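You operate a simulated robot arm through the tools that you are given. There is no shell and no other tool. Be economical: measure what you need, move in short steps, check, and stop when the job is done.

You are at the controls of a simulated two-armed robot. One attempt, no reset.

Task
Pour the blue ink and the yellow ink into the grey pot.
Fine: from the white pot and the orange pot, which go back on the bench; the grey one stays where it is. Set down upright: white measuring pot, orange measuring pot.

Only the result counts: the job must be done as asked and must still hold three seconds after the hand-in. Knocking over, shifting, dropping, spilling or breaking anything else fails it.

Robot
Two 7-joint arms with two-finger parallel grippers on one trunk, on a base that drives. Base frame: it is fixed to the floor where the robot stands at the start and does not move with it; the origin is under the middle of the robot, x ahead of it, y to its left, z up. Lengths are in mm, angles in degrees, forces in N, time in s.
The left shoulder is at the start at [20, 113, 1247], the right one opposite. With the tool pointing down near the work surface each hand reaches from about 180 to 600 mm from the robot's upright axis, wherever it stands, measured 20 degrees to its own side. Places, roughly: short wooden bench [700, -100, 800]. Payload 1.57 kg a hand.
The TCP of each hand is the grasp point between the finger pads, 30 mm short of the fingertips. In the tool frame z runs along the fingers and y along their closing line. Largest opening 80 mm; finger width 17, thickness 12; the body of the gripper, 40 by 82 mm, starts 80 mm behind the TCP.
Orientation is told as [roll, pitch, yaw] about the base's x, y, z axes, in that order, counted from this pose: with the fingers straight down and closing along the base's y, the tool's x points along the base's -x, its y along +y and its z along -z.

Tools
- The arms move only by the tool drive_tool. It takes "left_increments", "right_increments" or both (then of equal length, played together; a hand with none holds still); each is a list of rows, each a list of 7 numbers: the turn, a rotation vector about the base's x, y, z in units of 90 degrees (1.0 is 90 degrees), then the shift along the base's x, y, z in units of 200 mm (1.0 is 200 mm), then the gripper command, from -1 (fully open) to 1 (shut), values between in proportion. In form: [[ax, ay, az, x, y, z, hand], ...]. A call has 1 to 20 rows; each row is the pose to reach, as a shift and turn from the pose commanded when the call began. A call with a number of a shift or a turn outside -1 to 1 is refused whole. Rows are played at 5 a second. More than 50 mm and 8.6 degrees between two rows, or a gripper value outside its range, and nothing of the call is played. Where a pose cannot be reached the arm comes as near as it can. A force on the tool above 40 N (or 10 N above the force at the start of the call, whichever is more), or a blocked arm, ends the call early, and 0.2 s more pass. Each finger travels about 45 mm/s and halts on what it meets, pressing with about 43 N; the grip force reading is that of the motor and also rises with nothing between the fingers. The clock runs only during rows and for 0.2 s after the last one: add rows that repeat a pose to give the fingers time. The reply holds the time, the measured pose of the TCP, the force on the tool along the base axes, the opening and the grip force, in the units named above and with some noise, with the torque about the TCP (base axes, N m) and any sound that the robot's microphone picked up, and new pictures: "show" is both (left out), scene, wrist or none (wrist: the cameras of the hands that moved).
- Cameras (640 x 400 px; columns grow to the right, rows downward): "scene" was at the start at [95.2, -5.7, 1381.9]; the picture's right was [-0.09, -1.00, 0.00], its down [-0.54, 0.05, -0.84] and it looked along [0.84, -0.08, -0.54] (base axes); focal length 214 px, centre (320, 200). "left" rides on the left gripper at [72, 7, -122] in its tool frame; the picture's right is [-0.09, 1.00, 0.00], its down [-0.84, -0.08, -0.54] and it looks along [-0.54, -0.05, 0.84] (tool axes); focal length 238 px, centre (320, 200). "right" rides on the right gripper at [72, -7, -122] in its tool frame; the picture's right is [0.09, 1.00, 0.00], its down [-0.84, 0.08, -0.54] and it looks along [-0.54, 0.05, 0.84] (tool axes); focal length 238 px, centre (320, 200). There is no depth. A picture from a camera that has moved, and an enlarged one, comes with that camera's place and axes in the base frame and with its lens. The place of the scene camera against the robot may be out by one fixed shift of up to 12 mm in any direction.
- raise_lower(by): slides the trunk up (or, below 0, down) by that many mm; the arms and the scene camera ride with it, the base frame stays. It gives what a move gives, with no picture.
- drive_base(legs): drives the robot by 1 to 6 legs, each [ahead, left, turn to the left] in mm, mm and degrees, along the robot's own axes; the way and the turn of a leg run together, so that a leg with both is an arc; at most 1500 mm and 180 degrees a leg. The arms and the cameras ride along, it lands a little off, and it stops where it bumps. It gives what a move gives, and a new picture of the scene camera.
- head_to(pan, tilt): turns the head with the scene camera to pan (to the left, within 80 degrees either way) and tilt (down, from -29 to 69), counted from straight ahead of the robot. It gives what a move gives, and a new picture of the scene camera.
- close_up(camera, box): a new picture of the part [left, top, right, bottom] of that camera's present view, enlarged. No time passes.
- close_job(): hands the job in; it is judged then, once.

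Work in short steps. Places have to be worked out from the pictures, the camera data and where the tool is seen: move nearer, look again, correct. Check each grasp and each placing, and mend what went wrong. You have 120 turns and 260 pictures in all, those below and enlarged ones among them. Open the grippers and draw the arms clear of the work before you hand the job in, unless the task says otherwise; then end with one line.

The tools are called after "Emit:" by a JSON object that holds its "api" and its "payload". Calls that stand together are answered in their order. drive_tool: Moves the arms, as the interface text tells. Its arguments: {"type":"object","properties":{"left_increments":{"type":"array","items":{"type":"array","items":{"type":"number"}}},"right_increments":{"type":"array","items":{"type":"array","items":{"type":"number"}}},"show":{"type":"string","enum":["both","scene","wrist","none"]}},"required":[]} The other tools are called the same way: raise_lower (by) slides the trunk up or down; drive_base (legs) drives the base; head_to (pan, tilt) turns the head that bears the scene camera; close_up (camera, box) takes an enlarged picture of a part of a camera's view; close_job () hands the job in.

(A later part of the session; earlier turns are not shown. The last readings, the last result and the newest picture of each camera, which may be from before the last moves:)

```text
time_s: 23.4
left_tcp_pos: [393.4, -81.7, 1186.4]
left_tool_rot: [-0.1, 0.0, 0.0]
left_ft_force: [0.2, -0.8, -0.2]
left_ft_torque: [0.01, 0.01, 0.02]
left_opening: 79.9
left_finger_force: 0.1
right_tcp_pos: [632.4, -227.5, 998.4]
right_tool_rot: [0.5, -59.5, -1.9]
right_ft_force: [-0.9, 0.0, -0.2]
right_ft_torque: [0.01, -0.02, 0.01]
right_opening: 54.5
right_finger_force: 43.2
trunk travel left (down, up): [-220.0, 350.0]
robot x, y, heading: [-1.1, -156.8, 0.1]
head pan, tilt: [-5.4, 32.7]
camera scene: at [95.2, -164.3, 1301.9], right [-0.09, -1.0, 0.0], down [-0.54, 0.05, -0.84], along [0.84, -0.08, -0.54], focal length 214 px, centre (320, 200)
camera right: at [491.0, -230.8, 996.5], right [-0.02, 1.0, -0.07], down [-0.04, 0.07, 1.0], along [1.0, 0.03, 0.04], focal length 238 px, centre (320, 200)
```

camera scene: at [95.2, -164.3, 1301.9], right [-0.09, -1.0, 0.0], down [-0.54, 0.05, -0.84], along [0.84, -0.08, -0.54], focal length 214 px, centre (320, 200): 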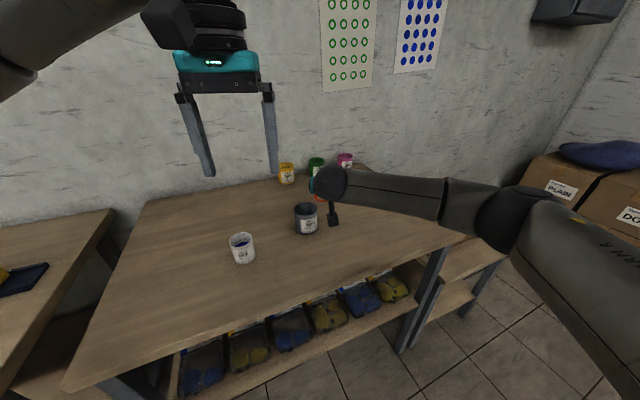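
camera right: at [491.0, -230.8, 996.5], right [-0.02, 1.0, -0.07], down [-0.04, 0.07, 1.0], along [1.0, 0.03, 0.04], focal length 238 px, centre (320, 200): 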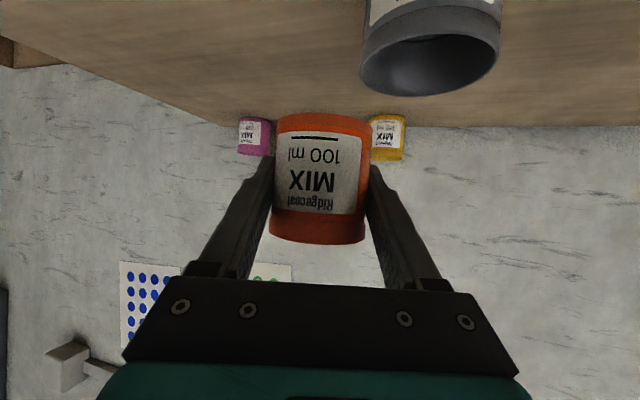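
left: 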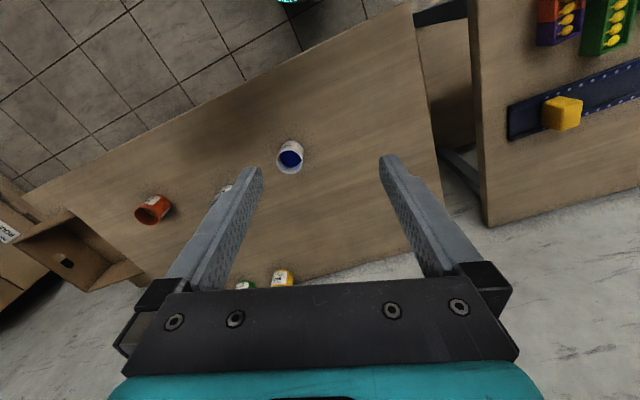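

Upright beside the grey. I tilt to 72° again here; the remaining ink should not run before that.

Emit:
{"api": "drive_tool", "payload": {"right_increments": [[-0.0889, 0, 0, 0, 0.01, -0.02, 1], [-0.1778, 0, 0, 0, 0.02, -0.04, 1], [-0.2667, 0, 0, 0, 0.028, -0.065, 1], [-0.3556, 0, 0, 0, 0.028, -0.065, 1], [-0.4444, 0, 0, 0, 0.028, -0.065, 1], [-0.5333, 0, 0, 0, 0.028, -0.065, 1], [-0.6222, 0, 0, 0, 0.028, -0.065, 1], [-0.7111, 0, 0, 0, 0.028, -0.065, 1], [-0.8, 0, 0, 0, 0.028, -0.065, 1]]}}

```text
time_s: 25.4
left_tcp_pos: [393.2, -81.3, 1186.8]
left_tool_rot: [0.0, 0.0, -0.1]
left_ft_force: [0.1, 0.1, -0.7]
left_ft_torque: [0.01, -0.04, 0.03]
left_opening: 80.0
left_finger_force: 0.0
right_tcp_pos: [631.9, -223.6, 987.2]
right_tool_rot: [-81.7, -16.2, 58.1]
right_ft_force: [-0.1, 0.4, 0.3]
right_ft_torque: [0.03, -0.01, 0.03]
right_opening: 54.3
right_finger_force: 43.6
trunk travel left (down, up): [-220.0, 350.0]
robot x, y, heading: [0.6, -161.7, 0.1]
head pan, tilt: [-5.4, 32.7]
camera scene: at [95.2, -164.1, 1301.9], right [-0.09, -1.0, 0.0], down [-0.54, 0.05, -0.84], along [0.84, -0.08, -0.54], focal length 214 px, centre (320, 200)
camera right: at [490.5, -223.3, 988.6], right [-0.02, 0.23, -0.97], down [-0.04, 0.97, 0.24], along [1.0, 0.05, -0.01], focal length 238 px, centre (320, 200)
```

scene: 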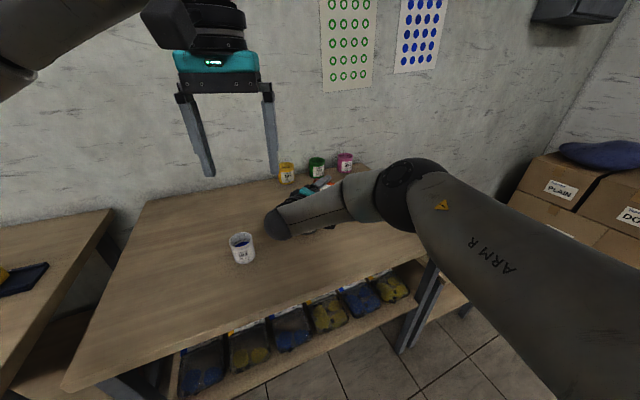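
right: 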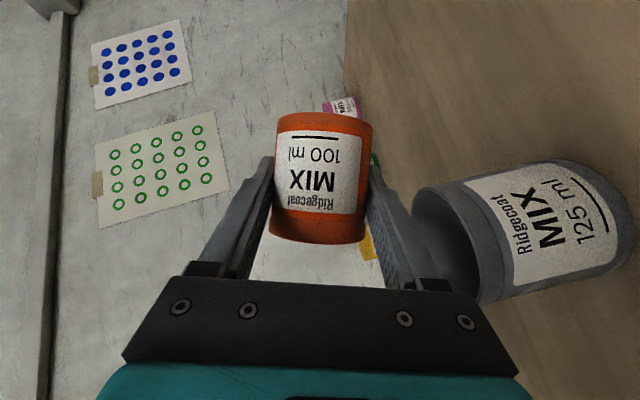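

No flow yet at 72°. I continue to 88° in small steps.

Emit:
{"api": "drive_tool", "payload": {"right_increments": [[-0.06, 0, 0, 0, 0.015, 0.005, 1], [-0.12, 0, 0, 0, 0.03, 0.01, 1], [-0.18, 0, 0, 0, 0.04, 0.015, 1]], "show": "wrist"}}

```text
time_s: 26.2
left_tcp_pos: [393.0, -81.6, 1187.1]
left_tool_rot: [0.0, 0.1, -0.1]
left_ft_force: [0.2, 0.0, -0.1]
left_ft_torque: [-0.01, -0.03, 0.03]
left_opening: 80.2
left_finger_force: 0.1
right_tcp_pos: [631.7, -214.3, 988.8]
right_tool_rot: [-90.1, -2.4, 59.6]
right_ft_force: [-0.8, 0.1, -0.4]
right_ft_torque: [0.02, -0.01, 0.02]
right_opening: 54.3
right_finger_force: 42.6
trunk travel left (down, up): [-220.0, 350.0]
robot x, y, heading: [-1.8, -160.3, 0.0]
head pan, tilt: [-5.4, 32.7]
camera right: at [489.7, -213.7, 991.9], right [-0.02, -0.04, -1.0], down [-0.04, 1.0, -0.04], along [1.0, 0.04, -0.03], focal length 238 px, centre (320, 200)
```

right: 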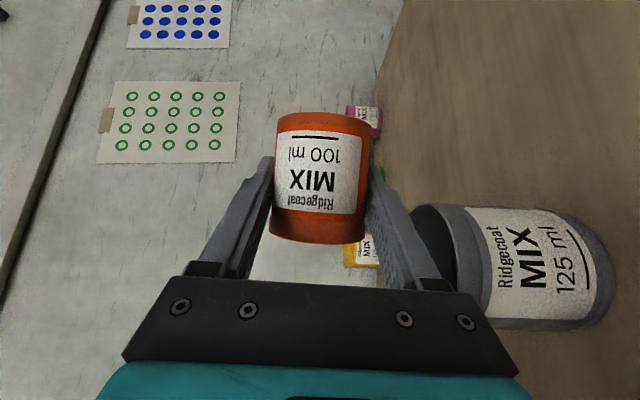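

This is reachable and still dry, so I go on to about 104°.

Emit:
{"api": "drive_tool", "payload": {"right_increments": [[-0.06, 0, 0, 0, 0.02, 0.01, 1], [-0.12, 0, 0, 0, 0.04, 0.025, 1], [-0.18, 0, 0, 0, 0.055, 0.035, 1]], "show": "wrist"}}

```text
time_s: 27.0
left_tcp_pos: [394.0, -81.7, 1185.4]
left_tool_rot: [-0.1, 0.0, 0.0]
left_ft_force: [-0.8, 0.1, 0.8]
left_ft_torque: [0.0, 0.02, 0.0]
left_opening: 80.0
left_finger_force: 0.0
right_tcp_pos: [632.0, -202.0, 996.9]
right_tool_rot: [-98.5, 11.6, 59.0]
right_ft_force: [-0.1, -0.7, -0.3]
right_ft_torque: [0.01, -0.01, 0.03]
right_opening: 54.3
right_finger_force: 42.6
trunk travel left (down, up): [-220.0, 350.0]
robot x, y, heading: [0.1, -157.3, 0.0]
head pan, tilt: [-5.4, 32.7]
camera right: at [490.0, -201.5, 999.1], right [-0.02, -0.32, -0.95], down [-0.04, 0.95, -0.32], along [1.0, 0.03, -0.04], focal length 238 px, centre (320, 200)
```

right: 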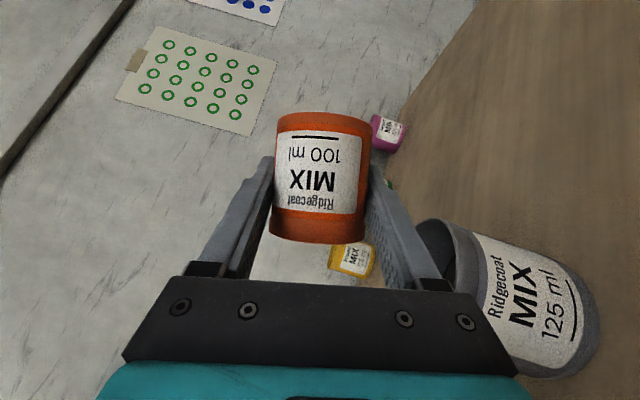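

Still no stream, so it may be nearly empty. I tip to 128° and hold briefly to drain it.

Emit:
{"api": "drive_tool", "payload": {"right_increments": [[-0.08, 0, 0, 0, 0.02, 0.01, 1], [-0.16, 0, 0, 0, 0.045, 0.025, 1], [-0.24, 0, 0, 0, 0.07, 0.035, 1], [-0.24, 0, 0, 0, 0.07, 0.035, 1], [-0.24, 0, 0, 0, 0.07, 0.035, 1]]}}

Emit:
{"api": "close_up", "payload": {"camera": "right", "box": [340, 200, 640, 380]}}

```text
time_s: 28.2
left_tcp_pos: [393.3, -82.0, 1187.2]
left_tool_rot: [0.1, 0.0, -0.1]
left_ft_force: [-0.3, -0.6, -0.5]
left_ft_torque: [0.0, 0.01, -0.03]
left_opening: 79.8
left_finger_force: 0.1
right_tcp_pos: [630.9, -187.5, 1007.2]
right_tool_rot: [-110.5, 29.6, 54.3]
right_ft_force: [0.5, 0.8, -0.2]
right_ft_torque: [0.01, -0.03, 0.01]
right_opening: 54.4
right_finger_force: 42.8
right hand out of reach, approached as far as the arm can: row 3, 4, 5
trunk travel left (down, up): [-220.0, 350.0]
robot x, y, heading: [3.4, -155.4, -0.1]
head pan, tilt: [-5.4, 32.7]
camera scene: at [95.1, -164.3, 1301.9], right [-0.09, -1.0, 0.0], down [-0.54, 0.05, -0.84], along [0.84, -0.08, -0.54], focal length 214 px, centre (320, 200)
camera right: at [489.2, -184.5, 1009.9], right [-0.03, -0.64, -0.77], down [-0.04, 0.77, -0.64], along [1.0, 0.01, -0.05], focal length 238 px, centre (320, 200)
```

scene: 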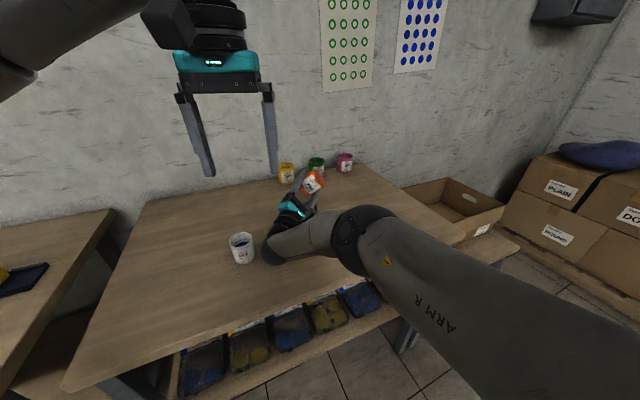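
right: 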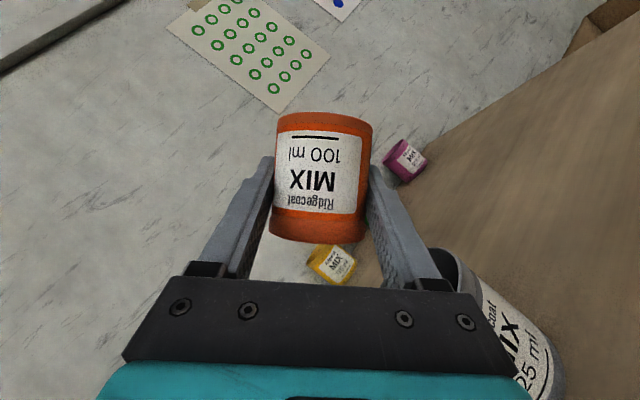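

```text
2.13 times, centred on (490, 290) of right
camera zoom: at [489.2, -184.5, 1009.9], right [-0.03, -0.64, -0.77], down [-0.04, 0.77, -0.64], along [1.0, 0.01, -0.05], focal length 508 px, centre (-43, 8)
```

zoom: 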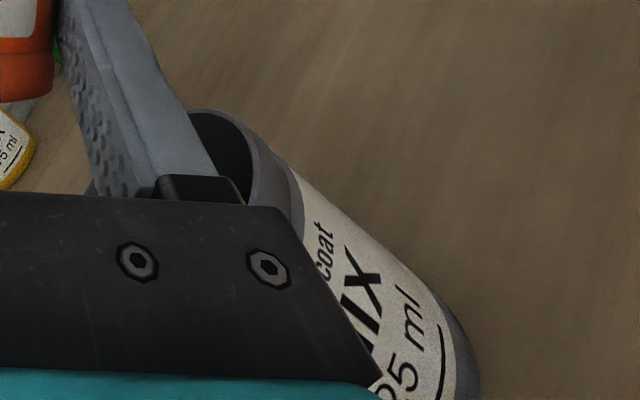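

The tilt reached about 125° over the grey with nothing left running. I tilt back up in two calls and move off to the right.

Emit:
{"api": "drive_tool", "payload": {"right_increments": [[0.088, 0, 0, 0, -0.025, 0, 1], [0.176, 0, 0, 0, -0.05, 0, 1], [0.264, 0, 0, 0, -0.075, 0, 1], [0.352, 0, 0, 0, -0.1, 0, 1], [0.44, 0, 0, 0, -0.13, 0, 1], [0.528, 0, 0, 0, -0.16, 0, 1], [0.616, 0, 0, 0, -0.19, 0, 1], [0.7, 0, 0, 0, -0.2, 0, 1]], "show": "none"}}

Emit:
{"api": "drive_tool", "payload": {"right_increments": [[0.088, 0, 0, 0, -0.05, 0, 1], [0.176, 0, 0, 0, -0.15, 0, 1], [0.264, 0, 0, 0, -0.27, 0, 1], [0.352, 0, 0, 0, -0.4, 0, 1], [0.44, 0, 0, 0, -0.52, 0, 1], [0.528, 0, 0, 0, -0.64, 0, 1], [0.616, 0, 0, 0, -0.73, 0, 1], [0.69, 0, 0, 0, -0.75, 0, 1], [0.69, 0, 0, 0, -0.75, 0, 1]]}}

Emit:
{"api": "close_up", "payload": {"camera": "scene", "box": [220, 170, 420, 280]}}

```text
time_s: 30.0
left_tcp_pos: [393.1, -83.2, 1185.7]
left_tool_rot: [-0.1, 0.0, 0.0]
left_ft_force: [0.1, 0.0, -0.2]
left_ft_torque: [-0.01, -0.01, 0.01]
left_opening: 79.9
left_finger_force: 0.2
right_tcp_pos: [630.0, -226.7, 1005.1]
right_tool_rot: [-76.4, -23.9, 56.3]
right_ft_force: [0.1, 0.5, -0.2]
right_ft_torque: [-0.02, 0.0, -0.03]
right_opening: 54.1
right_finger_force: 43.1
trunk travel left (down, up): [-220.0, 350.0]
robot x, y, heading: [-2.3, -157.3, 0.4]
head pan, tilt: [-5.4, 32.7]
```

```text
time_s: 32.0
left_tcp_pos: [393.1, -81.3, 1186.4]
left_tool_rot: [0.1, -0.1, 0.0]
left_ft_force: [0.4, 1.0, -0.1]
left_ft_torque: [0.01, -0.02, 0.0]
left_opening: 80.2
left_finger_force: 0.1
right_tcp_pos: [631.2, -377.8, 1007.1]
right_tool_rot: [-1.1, -59.6, -0.4]
right_ft_force: [-0.3, -0.1, 0.1]
right_ft_torque: [-0.04, -0.03, -0.02]
right_opening: 54.4
right_finger_force: 43.1
trunk travel left (down, up): [-220.0, 350.0]
robot x, y, heading: [-0.4, -158.7, 0.1]
head pan, tilt: [-5.4, 32.7]
camera scene: at [95.2, -164.2, 1301.9], right [-0.09, -1.0, 0.0], down [-0.54, 0.05, -0.84], along [0.84, -0.08, -0.54], focal length 214 px, centre (320, 200)
camera right: at [490.3, -381.2, 1005.5], right [-0.02, 1.0, -0.09], down [-0.04, 0.09, 1.0], along [1.0, 0.03, 0.04], focal length 238 px, centre (320, 200)
```

scene: 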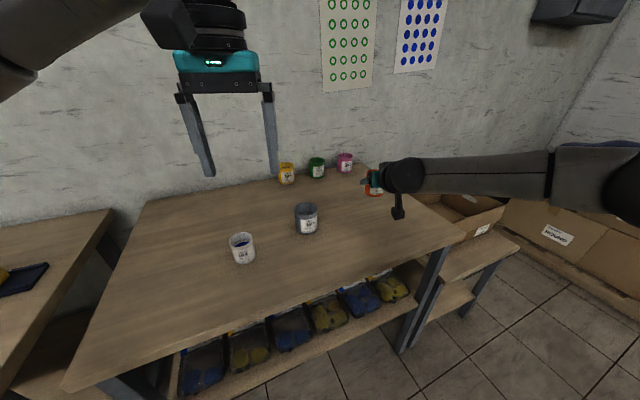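
right: 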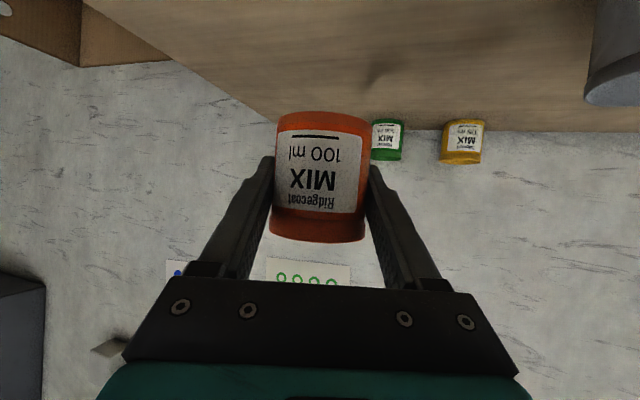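

```text
3.20 times, centred on (320, 225) of scene
camera zoom: at [95.2, -164.2, 1301.9], right [-0.09, -1.0, 0.0], down [-0.54, 0.05, -0.84], along [0.84, -0.08, -0.54], focal length 686 px, centre (320, 120)
```

zoom: 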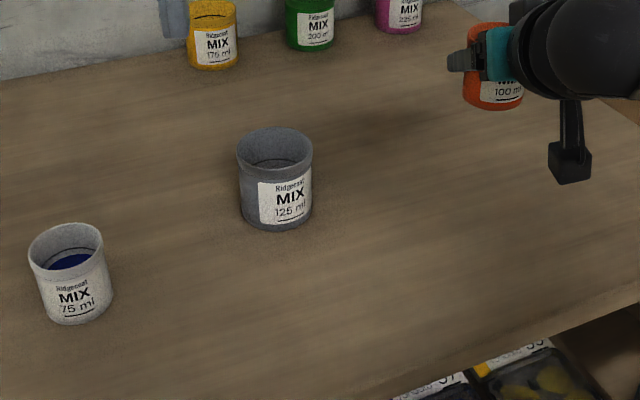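

All clean. The pot seems to have shifted about 3 to 4 mm in the grip, so I descend to just above contact and feel for the table.

Emit:
{"api": "drive_tool", "payload": {"right_increments": [[0, 0, 0, 0, 0, -0.1, 1], [0, 0, 0, 0, 0, -0.25, 1], [0, 0, 0, 0, 0, -0.4, 1], [0, 0, 0, 0, 0, -0.5, 1], [0, 0, 0, 0, 0, -0.55, 1], [0, 0, 0, 0, 0, -0.57, 1], [0, 0, 0, 0, 0, -0.58, 1], [0, 0, 0, 0, 0, -0.585, 1]]}}

Emit:
{"api": "close_up", "payload": {"camera": "right", "box": [220, 90, 420, 260]}}

```text
time_s: 33.8
left_tcp_pos: [393.6, -81.5, 1185.8]
left_tool_rot: [0.0, 0.0, -0.1]
left_ft_force: [0.1, 0.4, 0.4]
left_ft_torque: [0.0, -0.01, -0.02]
left_opening: 80.1
left_finger_force: 0.0
right_tcp_pos: [631.9, -379.1, 898.2]
right_tool_rot: [-1.2, -59.3, -0.1]
right_ft_force: [0.0, 0.5, 0.5]
right_ft_torque: [-0.03, 0.0, 0.02]
right_opening: 54.5
right_finger_force: 43.1
right hand out of reach, approached as far as the arm can: row 5, 6, 7, 8
trunk travel left (down, up): [-220.0, 350.0]
robot x, y, heading: [0.6, -161.5, 0.1]
head pan, tilt: [-5.4, 32.7]
camera scene: at [95.2, -164.2, 1301.9], right [-0.09, -1.0, 0.0], down [-0.54, 0.05, -0.84], along [0.84, -0.08, -0.54], focal length 214 px, centre (320, 200)
camera right: at [491.0, -382.7, 898.6], right [-0.03, 1.0, -0.09], down [-0.04, 0.09, 1.0], along [1.0, 0.03, 0.03], focal length 238 px, centre (320, 200)
```

scene: 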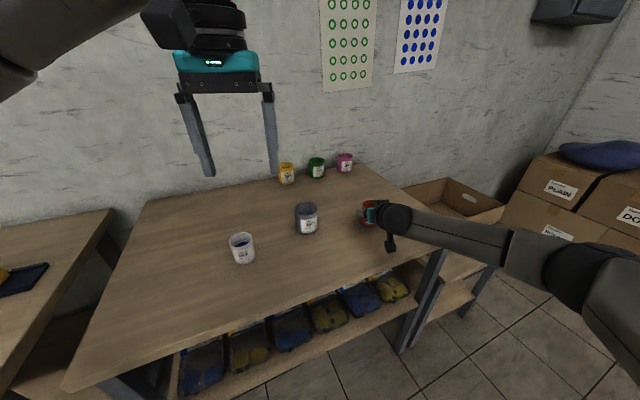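
right: 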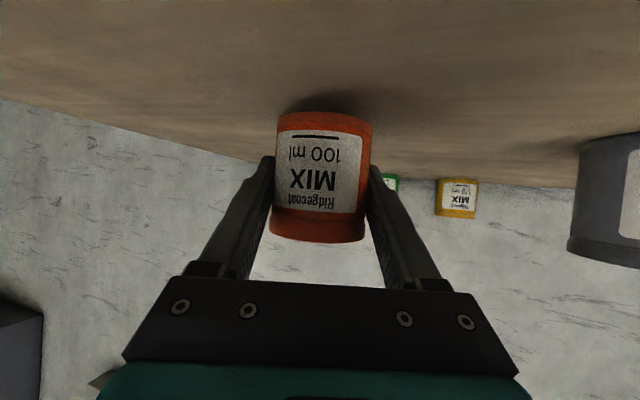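

```text
2.35 times, centred on (320, 175) of right
camera zoom: at [491.0, -382.7, 898.6], right [-0.03, 1.0, -0.09], down [-0.04, 0.09, 1.0], along [1.0, 0.03, 0.03], focal length 561 px, centre (320, 259)
```

zoom: 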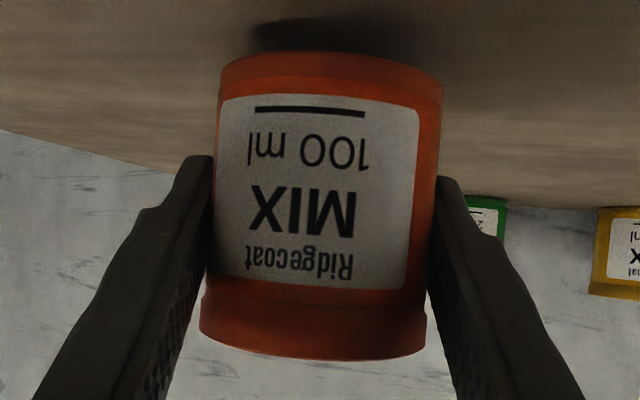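

The lower trunk stops the arm short at z 898. I raise the trunk back 80 mm and then lower the arm.

Emit:
{"api": "raise_lower", "payload": {"by": 80}}

Emit:
{"api": "drive_tool", "payload": {"right_increments": [[0, 0, 0, 0, 0, -0.1, 1], [0, 0, 0, 0, 0, -0.22, 1], [0, 0, 0, 0, 0, -0.32, 1], [0, 0, 0, 0, 0, -0.4, 1], [0, 0, 0, 0, 0, -0.42, 1], [0, 0, 0, 0, 0, -0.43, 1], [0, 0, 0, 0, 0, -0.43, 1]], "show": "wrist"}}

```text
time_s: 35.0
left_tcp_pos: [394.8, -82.2, 1266.3]
left_tool_rot: [0.1, 0.0, 0.0]
left_ft_force: [0.1, -0.1, 0.1]
left_ft_torque: [0.01, 0.03, 0.03]
left_opening: 80.0
left_finger_force: 0.1
right_tcp_pos: [632.4, -378.9, 979.1]
right_tool_rot: [-1.2, -59.2, -0.2]
right_ft_force: [-0.8, 0.4, -0.8]
right_ft_torque: [0.04, -0.01, 0.0]
right_opening: 54.3
right_finger_force: 42.8
trunk travel left (down, up): [-300.0, 270.0]
robot x, y, heading: [-1.4, -156.2, 0.5]
head pan, tilt: [-5.4, 32.7]
```

```text
time_s: 36.5
left_tcp_pos: [393.4, -81.6, 1265.7]
left_tool_rot: [0.0, 0.0, 0.0]
left_ft_force: [0.5, -0.3, 0.1]
left_ft_torque: [-0.02, 0.02, 0.02]
left_opening: 79.7
left_finger_force: 0.0
right_tcp_pos: [617.4, -380.0, 906.9]
right_tool_rot: [4.3, -60.5, 0.9]
right_ft_force: [1.1, -0.5, 0.9]
right_ft_torque: [0.02, 0.16, 0.04]
right_opening: 54.1
right_finger_force: 43.6
right hand out of reach, approached as far as the arm can: row 1, 2, 3, 4, 5, 6, 7
trunk travel left (down, up): [-300.0, 270.0]
robot x, y, heading: [-4.2, -157.6, -0.1]
head pan, tilt: [-5.4, 32.7]
camera right: at [478.3, -397.1, 905.0], right [-0.13, 0.99, -0.04], down [-0.06, 0.03, 1.0], along [0.99, 0.13, 0.06], focal length 238 px, centre (320, 200)
```

right: 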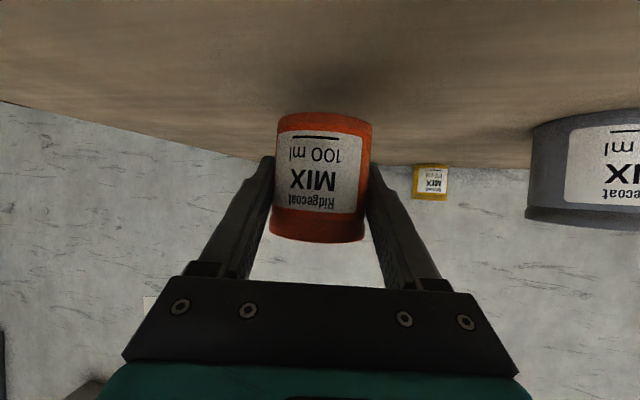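

The arm is in an awkward elbow configuration, but the trunk can lower the hand rigidly. I lift a bit, straighten the tilt, then set the pot down with the trunk.

Emit:
{"api": "drive_tool", "payload": {"right_increments": [[-0.025, 0, 0, 0.02, 0, 0.08, 1], [-0.05, 0, 0, 0.04, 0, 0.15, 1], [-0.05, 0, 0, 0.06, 0, 0.2, 1], [-0.05, 0, 0, 0.06, 0, 0.2, 1]]}}

```text
time_s: 37.5
left_tcp_pos: [393.4, -83.2, 1267.3]
left_tool_rot: [0.0, 0.0, 0.0]
left_ft_force: [-0.4, 0.4, -0.4]
left_ft_torque: [0.0, -0.01, -0.01]
left_opening: 80.1
left_finger_force: 0.0
right_tcp_pos: [629.7, -382.0, 948.6]
right_tool_rot: [-4.6, -59.8, 8.7]
right_ft_force: [-0.4, 0.3, 0.9]
right_ft_torque: [0.0, 0.02, 0.05]
right_opening: 54.3
right_finger_force: 43.1
trunk travel left (down, up): [-300.0, 270.0]
robot x, y, heading: [0.8, -157.5, 0.2]
head pan, tilt: [-5.4, 32.7]
camera scene: at [95.2, -164.3, 1381.9], right [-0.09, -1.0, 0.0], down [-0.54, 0.05, -0.84], along [0.84, -0.08, -0.54], focal length 214 px, centre (320, 200)
camera right: at [489.8, -400.3, 946.7], right [-0.13, 0.98, -0.12], down [-0.06, 0.11, 0.99], along [0.99, 0.13, 0.04], focal length 238 px, centre (320, 200)
```

scene: 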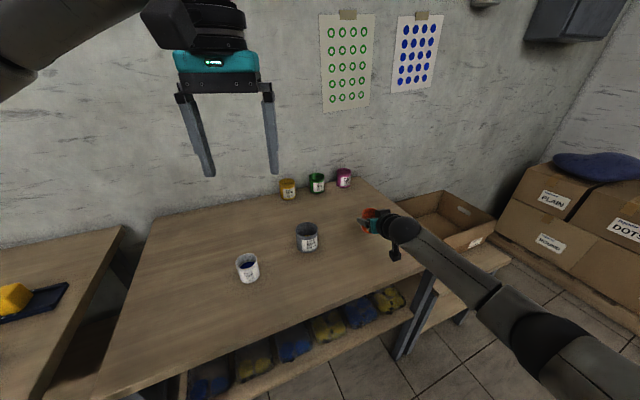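
right: 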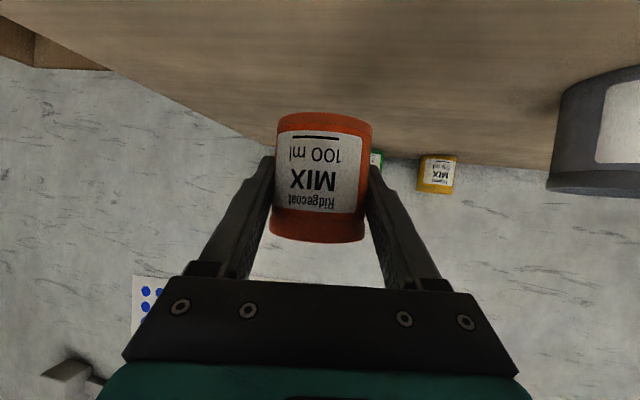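

Nearly upright now (about 2°). I lower by trunk.

Emit:
{"api": "raise_lower", "payload": {"by": -54}}

Emit:
{"api": "close_up", "payload": {"camera": "right", "box": [220, 90, 420, 260]}}

Emit:
{"api": "close_up", "payload": {"camera": "scene", "box": [330, 180, 430, 260]}}

```text
time_s: 38.5
left_tcp_pos: [393.3, -82.6, 1212.5]
left_tool_rot: [0.1, -0.1, 0.0]
left_ft_force: [0.0, 0.2, 0.8]
left_ft_torque: [0.0, -0.02, 0.0]
left_opening: 80.1
left_finger_force: 0.1
right_tcp_pos: [630.5, -383.1, 894.6]
right_tool_rot: [-4.8, -59.9, 8.7]
right_ft_force: [0.7, -0.4, 0.7]
right_ft_torque: [0.02, 0.01, 0.03]
right_opening: 54.0
right_finger_force: 43.7
trunk travel left (down, up): [-246.0, 324.0]
robot x, y, heading: [-2.0, -159.8, 0.0]
head pan, tilt: [-5.4, 32.7]
```

```text
2.35 times, centred on (320, 175) of right
camera zoom: at [489.7, -400.5, 892.6], right [-0.13, 0.98, -0.12], down [-0.06, 0.11, 0.99], along [0.99, 0.13, 0.04], focal length 561 px, centre (320, 259)
```

zoom: 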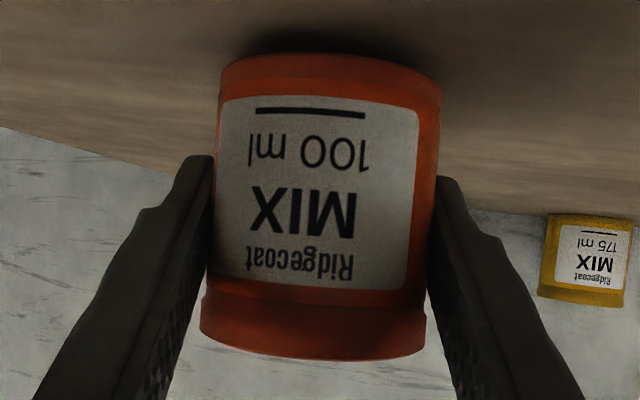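

```text
5.00 times, centred on (380, 220) of scene
camera zoom: at [95.0, -164.3, 1327.9], right [-0.09, -1.0, 0.0], down [-0.54, 0.05, -0.84], along [0.84, -0.08, -0.54], focal length 1072 px, centre (20, 100)
```

zoom: 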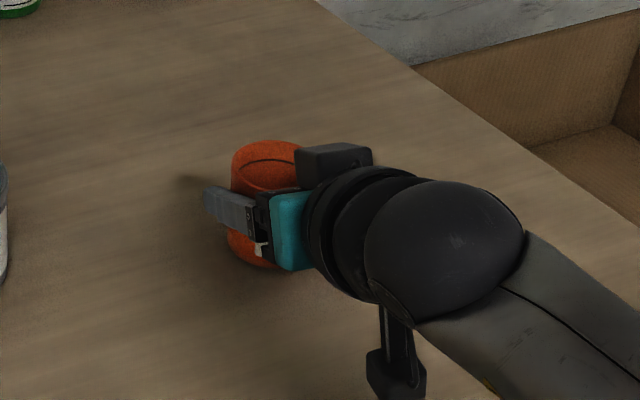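

Still free. I lower in small trunk steps while watching the force.

Emit:
{"api": "raise_lower", "payload": {"by": -5}}

Emit:
{"api": "raise_lower", "payload": {"by": -3}}

```text
time_s: 39.0
left_tcp_pos: [394.7, -81.8, 1206.9]
left_tool_rot: [0.0, 0.0, 0.0]
left_ft_force: [0.3, 0.3, 0.0]
left_ft_torque: [0.03, 0.01, 0.03]
left_opening: 80.0
left_finger_force: 0.0
right_tcp_pos: [631.0, -382.2, 889.3]
right_tool_rot: [-4.7, -59.9, 8.7]
right_ft_force: [0.6, -0.8, 1.0]
right_ft_torque: [0.02, 0.0, 0.01]
right_opening: 54.0
right_finger_force: 43.3
trunk travel left (down, up): [-241.0, 329.0]
robot x, y, heading: [-1.3, -158.9, -0.0]
head pan, tilt: [-5.4, 32.7]
```

```text
time_s: 39.6
left_tcp_pos: [393.1, -81.7, 1203.9]
left_tool_rot: [0.0, 0.1, 0.0]
left_ft_force: [-0.1, 0.4, 0.0]
left_ft_torque: [0.03, 0.0, 0.0]
left_opening: 79.9
left_finger_force: 0.1
right_tcp_pos: [630.6, -382.0, 889.5]
right_tool_rot: [-4.6, -60.3, 8.6]
right_ft_force: [-2.4, -1.1, 9.8]
right_ft_torque: [0.19, 0.05, 0.06]
right_opening: 54.4
right_finger_force: 42.8
trunk travel left (down, up): [-238.0, 332.0]
robot x, y, heading: [1.4, -157.2, 0.0]
head pan, tilt: [-5.4, 32.7]
```

Contact at 9.8 N. I open the fingers slowly.

Emit:
{"api": "drive_tool", "payload": {"right_increments": [[0, 0, 0, 0, 0, 0, 0], [0, 0, 0, 0, 0, 0, -0.5], [0, 0, 0, 0, 0, 0, -1], [0, 0, 0, 0, 0, 0, -1]], "show": "wrist"}}

```text
time_s: 40.6
left_tcp_pos: [393.7, -82.8, 1203.7]
left_tool_rot: [0.0, 0.0, 0.0]
left_ft_force: [0.4, 0.5, -0.3]
left_ft_torque: [0.0, -0.01, 0.0]
left_opening: 80.0
left_finger_force: 0.0
right_tcp_pos: [630.5, -382.0, 885.0]
right_tool_rot: [-4.7, -59.9, 8.6]
right_ft_force: [0.9, -0.1, -0.3]
right_ft_torque: [-0.05, -0.03, 0.01]
right_opening: 79.9
right_finger_force: 0.1
trunk travel left (down, up): [-238.0, 332.0]
robot x, y, heading: [-3.0, -161.0, -0.1]
head pan, tilt: [-5.4, 32.7]
camera right: at [489.7, -400.4, 884.4], right [-0.13, 0.98, -0.12], down [-0.06, 0.11, 0.99], along [0.99, 0.13, 0.04], focal length 238 px, centre (320, 200)
```

right: 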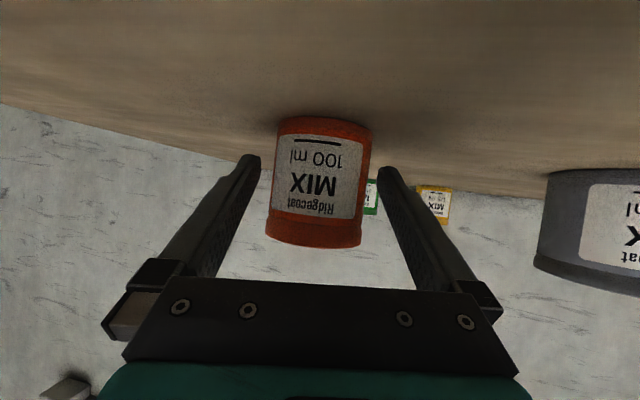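

Pot stands upright. I withdraw along the finger direction.

Emit:
{"api": "drive_tool", "payload": {"right_increments": [[0, 0, 0, -0.1, -0.01, 0, -1], [0, 0, 0, -0.25, -0.026, 0, -1], [0, 0, 0, -0.42, -0.044, 0.02, -1], [0, 0, 0, -0.6, -0.06, 0.05, -1], [0, 0, 0, -0.75, -0.075, 0.15, -1], [0, 0, 0, -0.85, -0.1, 0.35, -1], [0, 0, 0, -0.9, -0.15, 0.55, -1], [0, 0, 0, -0.95, -0.2, 0.75, -1]]}}

Emit:
{"api": "close_up", "payload": {"camera": "scene", "box": [220, 170, 420, 290]}}

```text
time_s: 42.4
left_tcp_pos: [393.2, -81.9, 1204.0]
left_tool_rot: [-0.1, 0.0, 0.0]
left_ft_force: [-0.3, -0.8, -0.1]
left_ft_torque: [-0.01, -0.02, -0.01]
left_opening: 80.2
left_finger_force: 0.0
right_tcp_pos: [441.6, -424.8, 1039.6]
right_tool_rot: [-4.5, -59.8, 8.6]
right_ft_force: [-0.3, 0.3, -0.1]
right_ft_torque: [-0.03, 0.03, 0.03]
right_opening: 80.0
right_finger_force: 0.1
right hand out of reach, approached as far as the arm can: row 3, 4
trunk travel left (down, up): [-238.0, 332.0]
robot x, y, heading: [-0.8, -159.4, 0.3]
head pan, tilt: [-5.4, 32.7]
camera scene: at [94.8, -164.2, 1319.9], right [-0.09, -1.0, 0.0], down [-0.54, 0.05, -0.84], along [0.84, -0.08, -0.54], focal length 214 px, centre (320, 200)
camera right: at [301.6, -442.1, 1038.0], right [-0.13, 0.98, -0.12], down [-0.06, 0.11, 0.99], along [0.99, 0.13, 0.04], focal length 238 px, centre (320, 200)
```

scene: 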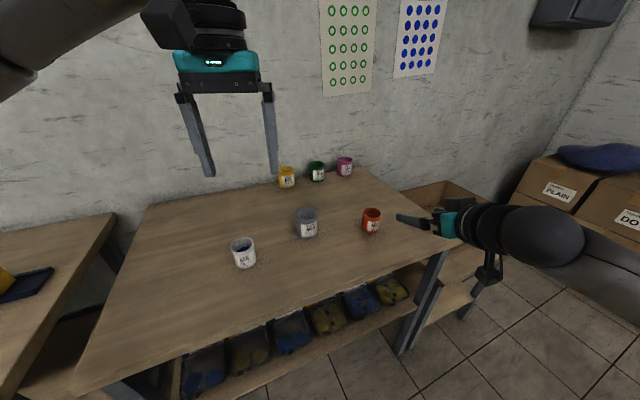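
right: 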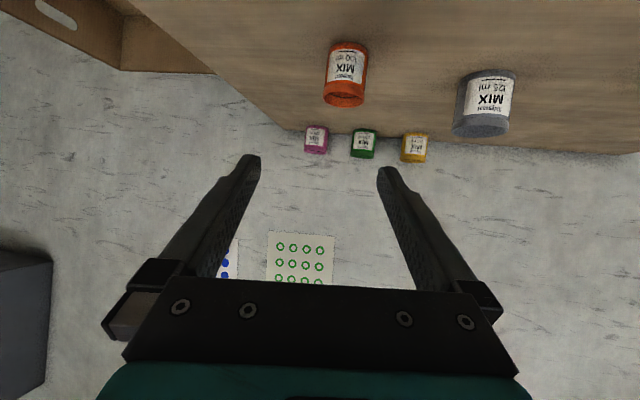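

```text
3.20 times, centred on (320, 230) of scene
camera zoom: at [94.8, -164.2, 1319.9], right [-0.09, -1.0, 0.0], down [-0.54, 0.05, -0.84], along [0.84, -0.08, -0.54], focal length 686 px, centre (320, 104)
```

zoom: 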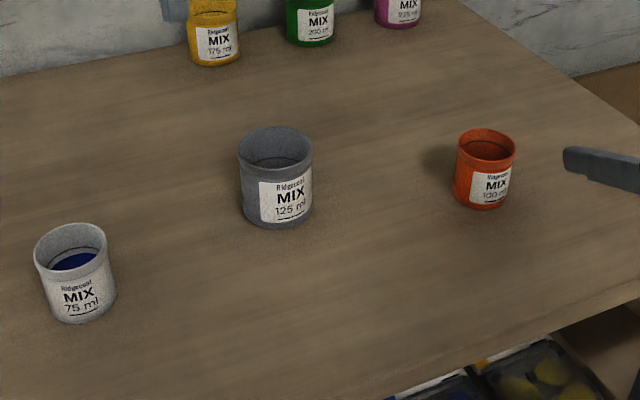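

Orange stands upright and everything is undisturbed. White is at about (530,2). I rotate the left hand into the same forward-tilted pose and descend toward a pre-grasp.

Emit:
{"api": "drive_tool", "payload": {"left_increments": [[0, -0.083, 0, 0, 0.05, -0.11, -1], [0, -0.167, 0, 0, 0.1, -0.22, -1], [0, -0.25, 0, 0, 0.15, -0.33, -1], [0, -0.333, 0, 0, 0.2, -0.44, -1], [0, -0.417, 0, 0, 0.26, -0.55, -1], [0, -0.5, 0, 0, 0.32, -0.66, -1], [0, -0.583, 0, 0, 0.37, -0.77, -1], [0, -0.667, 0, 0, 0.42, -0.88, -1], [0, -0.667, 0, 0, 0.42, -1.0, -1]]}}

```text
time_s: 44.4
left_tcp_pos: [414.2, -0.8, 998.0]
left_tool_rot: [-0.1, -60.1, 0.0]
left_ft_force: [-0.2, -0.4, -0.3]
left_ft_torque: [-0.03, -0.02, 0.02]
left_opening: 80.1
left_finger_force: 0.1
left hand out of reach, approached as far as the arm can: row 7, 8, 9
right_tcp_pos: [443.3, -424.9, 1039.7]
right_tool_rot: [-4.7, -59.9, 8.7]
right_ft_force: [0.3, -0.2, 0.0]
right_ft_torque: [-0.03, 0.0, 0.0]
right_opening: 79.8
right_finger_force: 0.0
trunk travel left (down, up): [-238.0, 332.0]
robot x, y, heading: [-2.5, -160.0, 0.1]
head pan, tilt: [-5.4, 32.7]
camera scene: at [95.1, -164.2, 1319.9], right [-0.09, -1.0, 0.0], down [-0.54, 0.05, -0.84], along [0.84, -0.08, -0.54], focal length 214 px, centre (320, 200)
camera left: at [272.7, 5.6, 996.2], right [0.05, 1.0, 0.08], down [-0.05, -0.08, 1.0], along [1.0, -0.05, 0.05], focal length 238 px, centre (320, 200)
```

scene: 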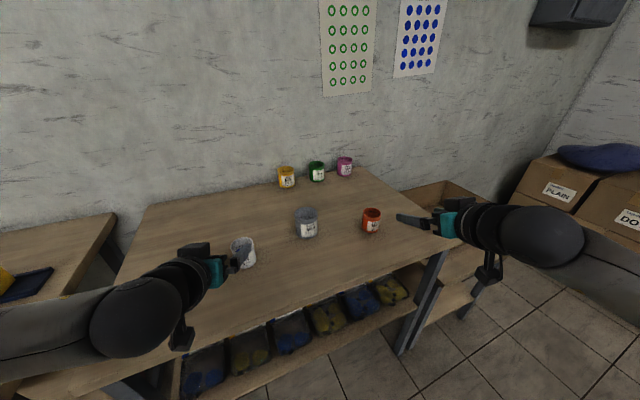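
left: 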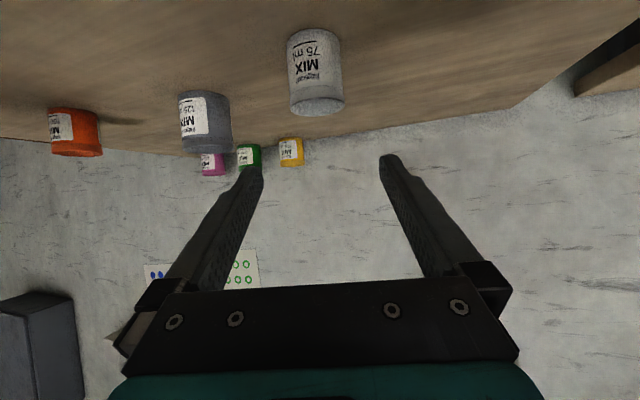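

White sits at about y≈0, x≈525 to 530. I descend to grasp height just in front of it.

Emit:
{"api": "drive_tool", "payload": {"left_increments": [[0, 0, 0, 0, 0, -0.12, -1], [0, 0, 0, 0, 0, -0.26, -1], [0, 0, 0, 0, 0, -0.4, -1], [0, 0, 0, 0, 0, -0.5, -1], [0, 0, 0, 0.02, 0, -0.55, -1], [0, 0, 0, 0.05, 0, -0.56, -1]]}}

```text
time_s: 45.8
left_tcp_pos: [424.5, -0.2, 884.6]
left_tool_rot: [0.0, -60.0, 0.1]
left_ft_force: [1.0, 0.5, 0.1]
left_ft_torque: [-0.03, 0.01, 0.04]
left_opening: 80.1
left_finger_force: 0.0
right_tcp_pos: [442.6, -424.3, 1039.4]
right_tool_rot: [-4.7, -59.8, 8.7]
right_ft_force: [0.1, 0.7, -0.1]
right_ft_torque: [-0.04, -0.02, 0.01]
right_opening: 80.1
right_finger_force: 0.1
trunk travel left (down, up): [-238.0, 332.0]
robot x, y, heading: [2.2, -157.8, -0.1]
head pan, tilt: [-5.4, 32.7]
camera scene: at [95.2, -164.3, 1319.9], right [-0.09, -1.0, 0.0], down [-0.54, 0.05, -0.84], along [0.84, -0.08, -0.54], focal length 214 px, centre (320, 200)
camera left: at [282.8, 5.8, 882.1], right [0.05, 1.0, 0.08], down [-0.05, -0.08, 1.0], along [1.0, -0.05, 0.05], focal length 238 px, centre (320, 200)
```

scene: 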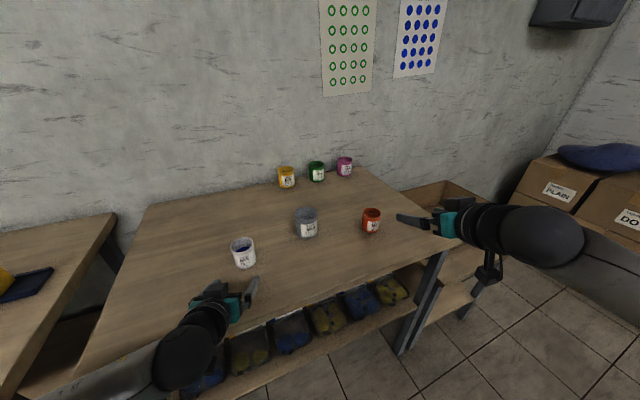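
left: 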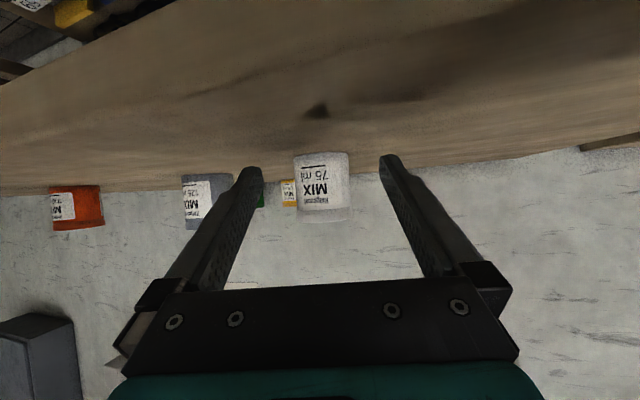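

The pot is centred between the fingers. I advance with them open.

Emit:
{"api": "drive_tool", "payload": {"left_increments": [[0, 0, 0, 0.12, 0, 0, -1], [0, 0, 0, 0.24, 0, 0, -1], [0, 0, 0, 0.36, -0.005, 0, -1], [0, 0, 0, 0.45, -0.005, 0, -1], [0, 0, 0, 0.48, -0.005, 0, -1]]}}

Emit:
{"api": "close_up", "payload": {"camera": "scene", "box": [200, 220, 280, 280]}}

Emit:
{"api": "close_up", "payload": {"camera": "left", "box": [220, 90, 420, 260]}}

```text
time_s: 47.0
left_tcp_pos: [522.6, 0.1, 884.2]
left_tool_rot: [-0.1, -60.0, 0.0]
left_ft_force: [0.1, 0.9, 1.0]
left_ft_torque: [0.03, 0.01, 0.01]
left_opening: 79.7
left_finger_force: 0.1
right_tcp_pos: [442.8, -424.3, 1040.1]
right_tool_rot: [-4.6, -59.9, 8.7]
right_ft_force: [0.6, -0.1, 0.4]
right_ft_torque: [0.01, 0.0, 0.02]
right_opening: 80.2
right_finger_force: 0.0
trunk travel left (down, up): [-238.0, 332.0]
robot x, y, heading: [0.8, -160.9, 0.0]
head pan, tilt: [-5.4, 32.7]
camera scene: at [95.2, -164.3, 1319.9], right [-0.09, -1.0, 0.0], down [-0.54, 0.05, -0.84], along [0.84, -0.08, -0.54], focal length 214 px, centre (320, 200)
camera left: at [380.5, 6.2, 882.6], right [0.05, 1.0, 0.08], down [-0.05, -0.08, 1.0], along [1.0, -0.05, 0.05], focal length 238 px, centre (320, 200)
```

scene: 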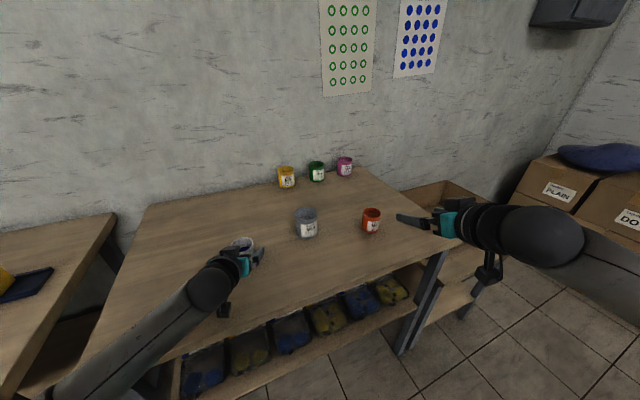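
left: 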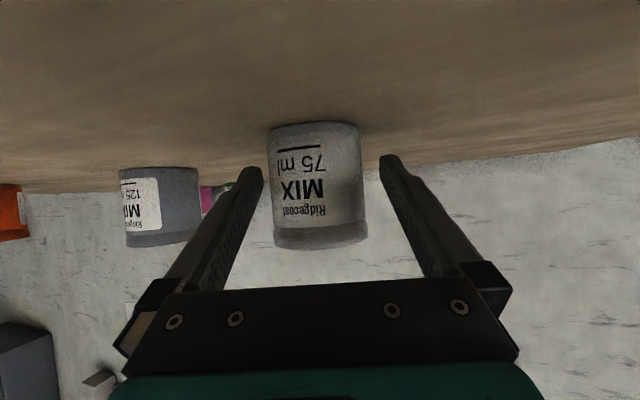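

```text
6.67 times, centred on (240, 250) of scene
camera zoom: at [95.2, -164.3, 1319.9], right [-0.09, -1.0, 0.0], down [-0.54, 0.05, -0.84], along [0.84, -0.08, -0.54], focal length 1430 px, centre (853, -133)
```

zoom: 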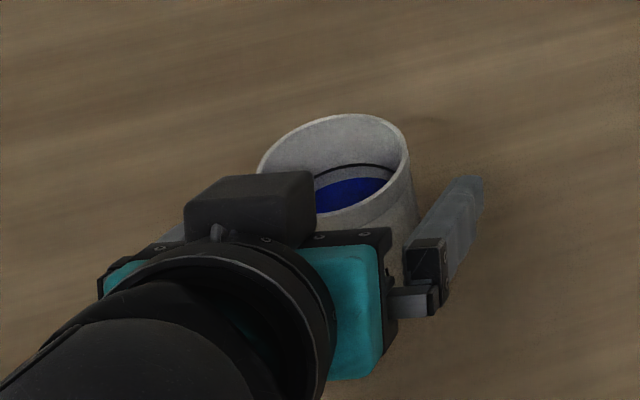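

```text
2.35 times, centred on (320, 175) of left
camera zoom: at [380.5, 6.2, 882.6], right [0.05, 1.0, 0.08], down [-0.05, -0.08, 1.0], along [1.0, -0.05, 0.05], focal length 561 px, centre (320, 259)
```

zoom: 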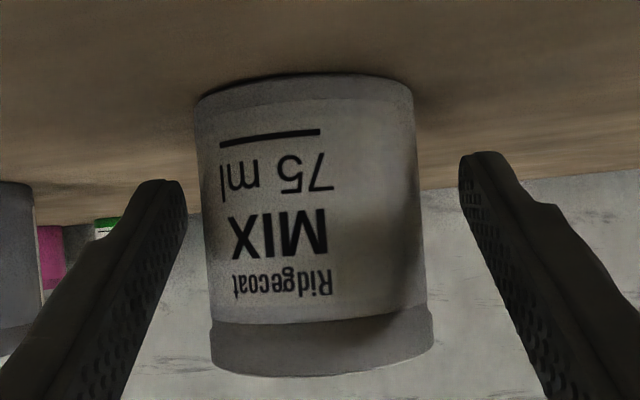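

Similar framing to the orange grasp. I go 8 mm more and close.

Emit:
{"api": "drive_tool", "payload": {"left_increments": [[0, 0, 0, 0.04, 0, 0, -1], [0, 0, 0, 0.04, 0, 0, -0.3], [0, 0, 0, 0.04, 0, 0, 0.2], [0, 0, 0, 0.04, 0, 0, 0.6], [0, 0, 0, 0.04, 0, 0, 1], [0, 0, 0, 0.04, 0, 0, 1], [0, 0, 0, 0.04, 0, 0, 1]], "show": "wrist"}}

```text
time_s: 48.6
left_tcp_pos: [530.0, -1.3, 885.0]
left_tool_rot: [0.1, -59.9, 0.0]
left_ft_force: [0.7, 0.1, 1.1]
left_ft_torque: [-0.01, -0.06, -0.02]
left_opening: 54.0
left_finger_force: 43.2
right_tcp_pos: [443.0, -424.4, 1038.9]
right_tool_rot: [-4.7, -59.8, 8.7]
right_ft_force: [0.8, -1.5, 0.0]
right_ft_torque: [-0.03, 0.02, -0.01]
right_opening: 79.9
right_finger_force: 0.1
trunk travel left (down, up): [-238.0, 332.0]
robot x, y, heading: [-1.3, -161.1, -0.0]
head pan, tilt: [-5.4, 32.7]
camera left: at [388.1, 5.6, 882.2], right [0.05, 1.0, 0.08], down [-0.05, -0.08, 1.0], along [1.0, -0.05, 0.05], focal length 238 px, centre (320, 200)
```

left: 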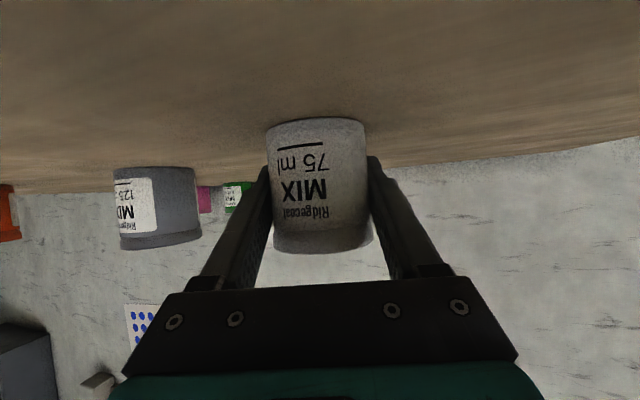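

White is gripped at 54 mm. I lift gently and carry it forward, still clear of grey.

Emit:
{"api": "drive_tool", "payload": {"left_increments": [[0, 0, 0, 0, 0, 0.04, 1], [0, 0, 0, 0, 0, 0.12, 1], [0, 0, 0, 0, 0, 0.22, 1], [0, 0, 0, 0, 0, 0.34, 1], [0, 0, 0, 0.02, 0, 0.46, 1], [0, 0, 0, 0.07, -0.03, 0.56, 1], [0, 0, 0, 0.15, -0.07, 0.62, 1], [0, 0, 0, 0.25, -0.12, 0.65, 1], [0, 0, 0, 0.35, -0.18, 0.67, 1], [0, 0, 0, 0.44, -0.23, 0.67, 1], [0, 0, 0, 0.5, -0.26, 0.67, 1], [0, 0, 0, 0.52, -0.27, 0.67, 1]]}}

```text
time_s: 51.2
left_tcp_pos: [634.8, -57.1, 1016.9]
left_tool_rot: [0.0, -60.1, 0.0]
left_ft_force: [0.8, 0.3, -0.6]
left_ft_torque: [-0.01, 0.0, 0.01]
left_opening: 54.0
left_finger_force: 43.3
right_tcp_pos: [443.0, -424.7, 1039.5]
right_tool_rot: [-4.7, -59.8, 8.7]
right_ft_force: [-0.7, 0.3, -0.3]
right_ft_torque: [-0.02, 0.0, -0.01]
right_opening: 79.8
right_finger_force: 0.1
trunk travel left (down, up): [-238.0, 332.0]
robot x, y, heading: [0.6, -157.5, 0.1]
head pan, tilt: [-5.4, 32.7]
camera scene: at [95.2, -164.3, 1319.8], right [-0.09, -1.0, 0.0], down [-0.54, 0.05, -0.84], along [0.84, -0.08, -0.54], focal length 214 px, centre (320, 200)
camera left: at [492.8, -50.0, 1015.3], right [0.05, 1.0, 0.08], down [-0.05, -0.08, 1.0], along [1.0, -0.05, 0.05], focal length 238 px, centre (320, 200)
```

scene: 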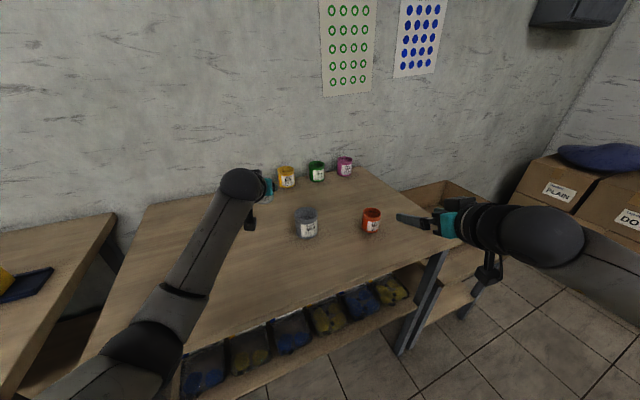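
left: 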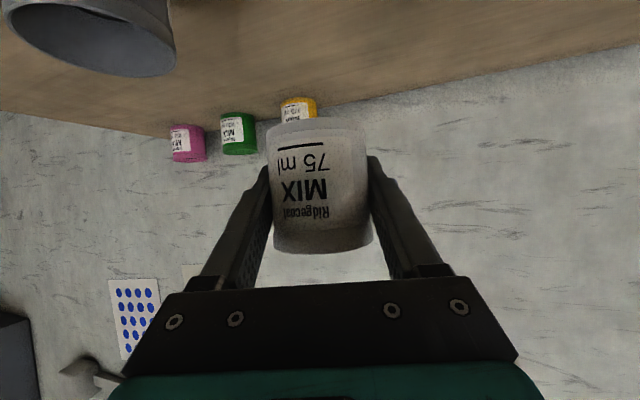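

Good. I mirror the known working geometry: base 28 mm further right and trunk 18 mm lower.

Emit:
{"api": "drive_base", "payload": {"legs": [[0, -28, 0]]}}

Emit:
{"api": "raise_lower", "payload": {"by": -18}}

```text
time_s: 52.0
left_tcp_pos: [634.0, -85.2, 1017.4]
left_tool_rot: [0.0, -60.1, -0.2]
left_ft_force: [0.0, -0.5, -0.9]
left_ft_torque: [0.01, 0.01, 0.0]
left_opening: 53.8
left_finger_force: 43.0
right_tcp_pos: [441.9, -454.1, 1039.0]
right_tool_rot: [-4.6, -59.7, 8.6]
right_ft_force: [0.1, 0.0, -1.0]
right_ft_torque: [-0.01, -0.02, 0.01]
right_opening: 80.1
right_finger_force: 0.0
trunk travel left (down, up): [-238.0, 332.0]
robot x, y, heading: [-0.9, -186.5, 0.2]
head pan, tilt: [-5.4, 32.7]
camera scene: at [95.2, -193.2, 1319.8], right [-0.09, -1.0, 0.0], down [-0.54, 0.05, -0.84], along [0.84, -0.08, -0.54], focal length 214 px, centre (320, 200)
```

scene: 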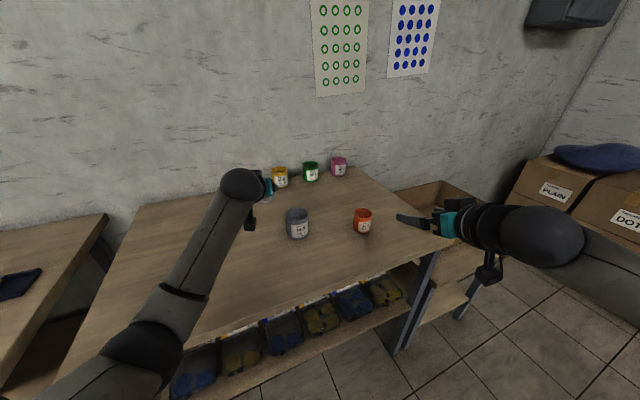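

```text
time_s: 52.6
left_tcp_pos: [634.8, -85.9, 999.4]
left_tool_rot: [0.1, -60.0, 0.0]
left_ft_force: [-0.3, 0.4, -1.5]
left_ft_torque: [0.0, -0.02, -0.03]
left_opening: 53.8
left_finger_force: 42.9
right_tcp_pos: [442.7, -453.1, 1021.4]
right_tool_rot: [-4.7, -59.8, 8.8]
right_ft_force: [-0.9, -0.1, 0.5]
right_ft_torque: [-0.01, -0.01, 0.02]
right_opening: 80.2
right_finger_force: 0.2
trunk travel left (down, up): [-220.0, 350.0]
robot x, y, heading: [-2.8, -184.2, 0.3]
head pan, tilt: [-5.4, 32.7]
```

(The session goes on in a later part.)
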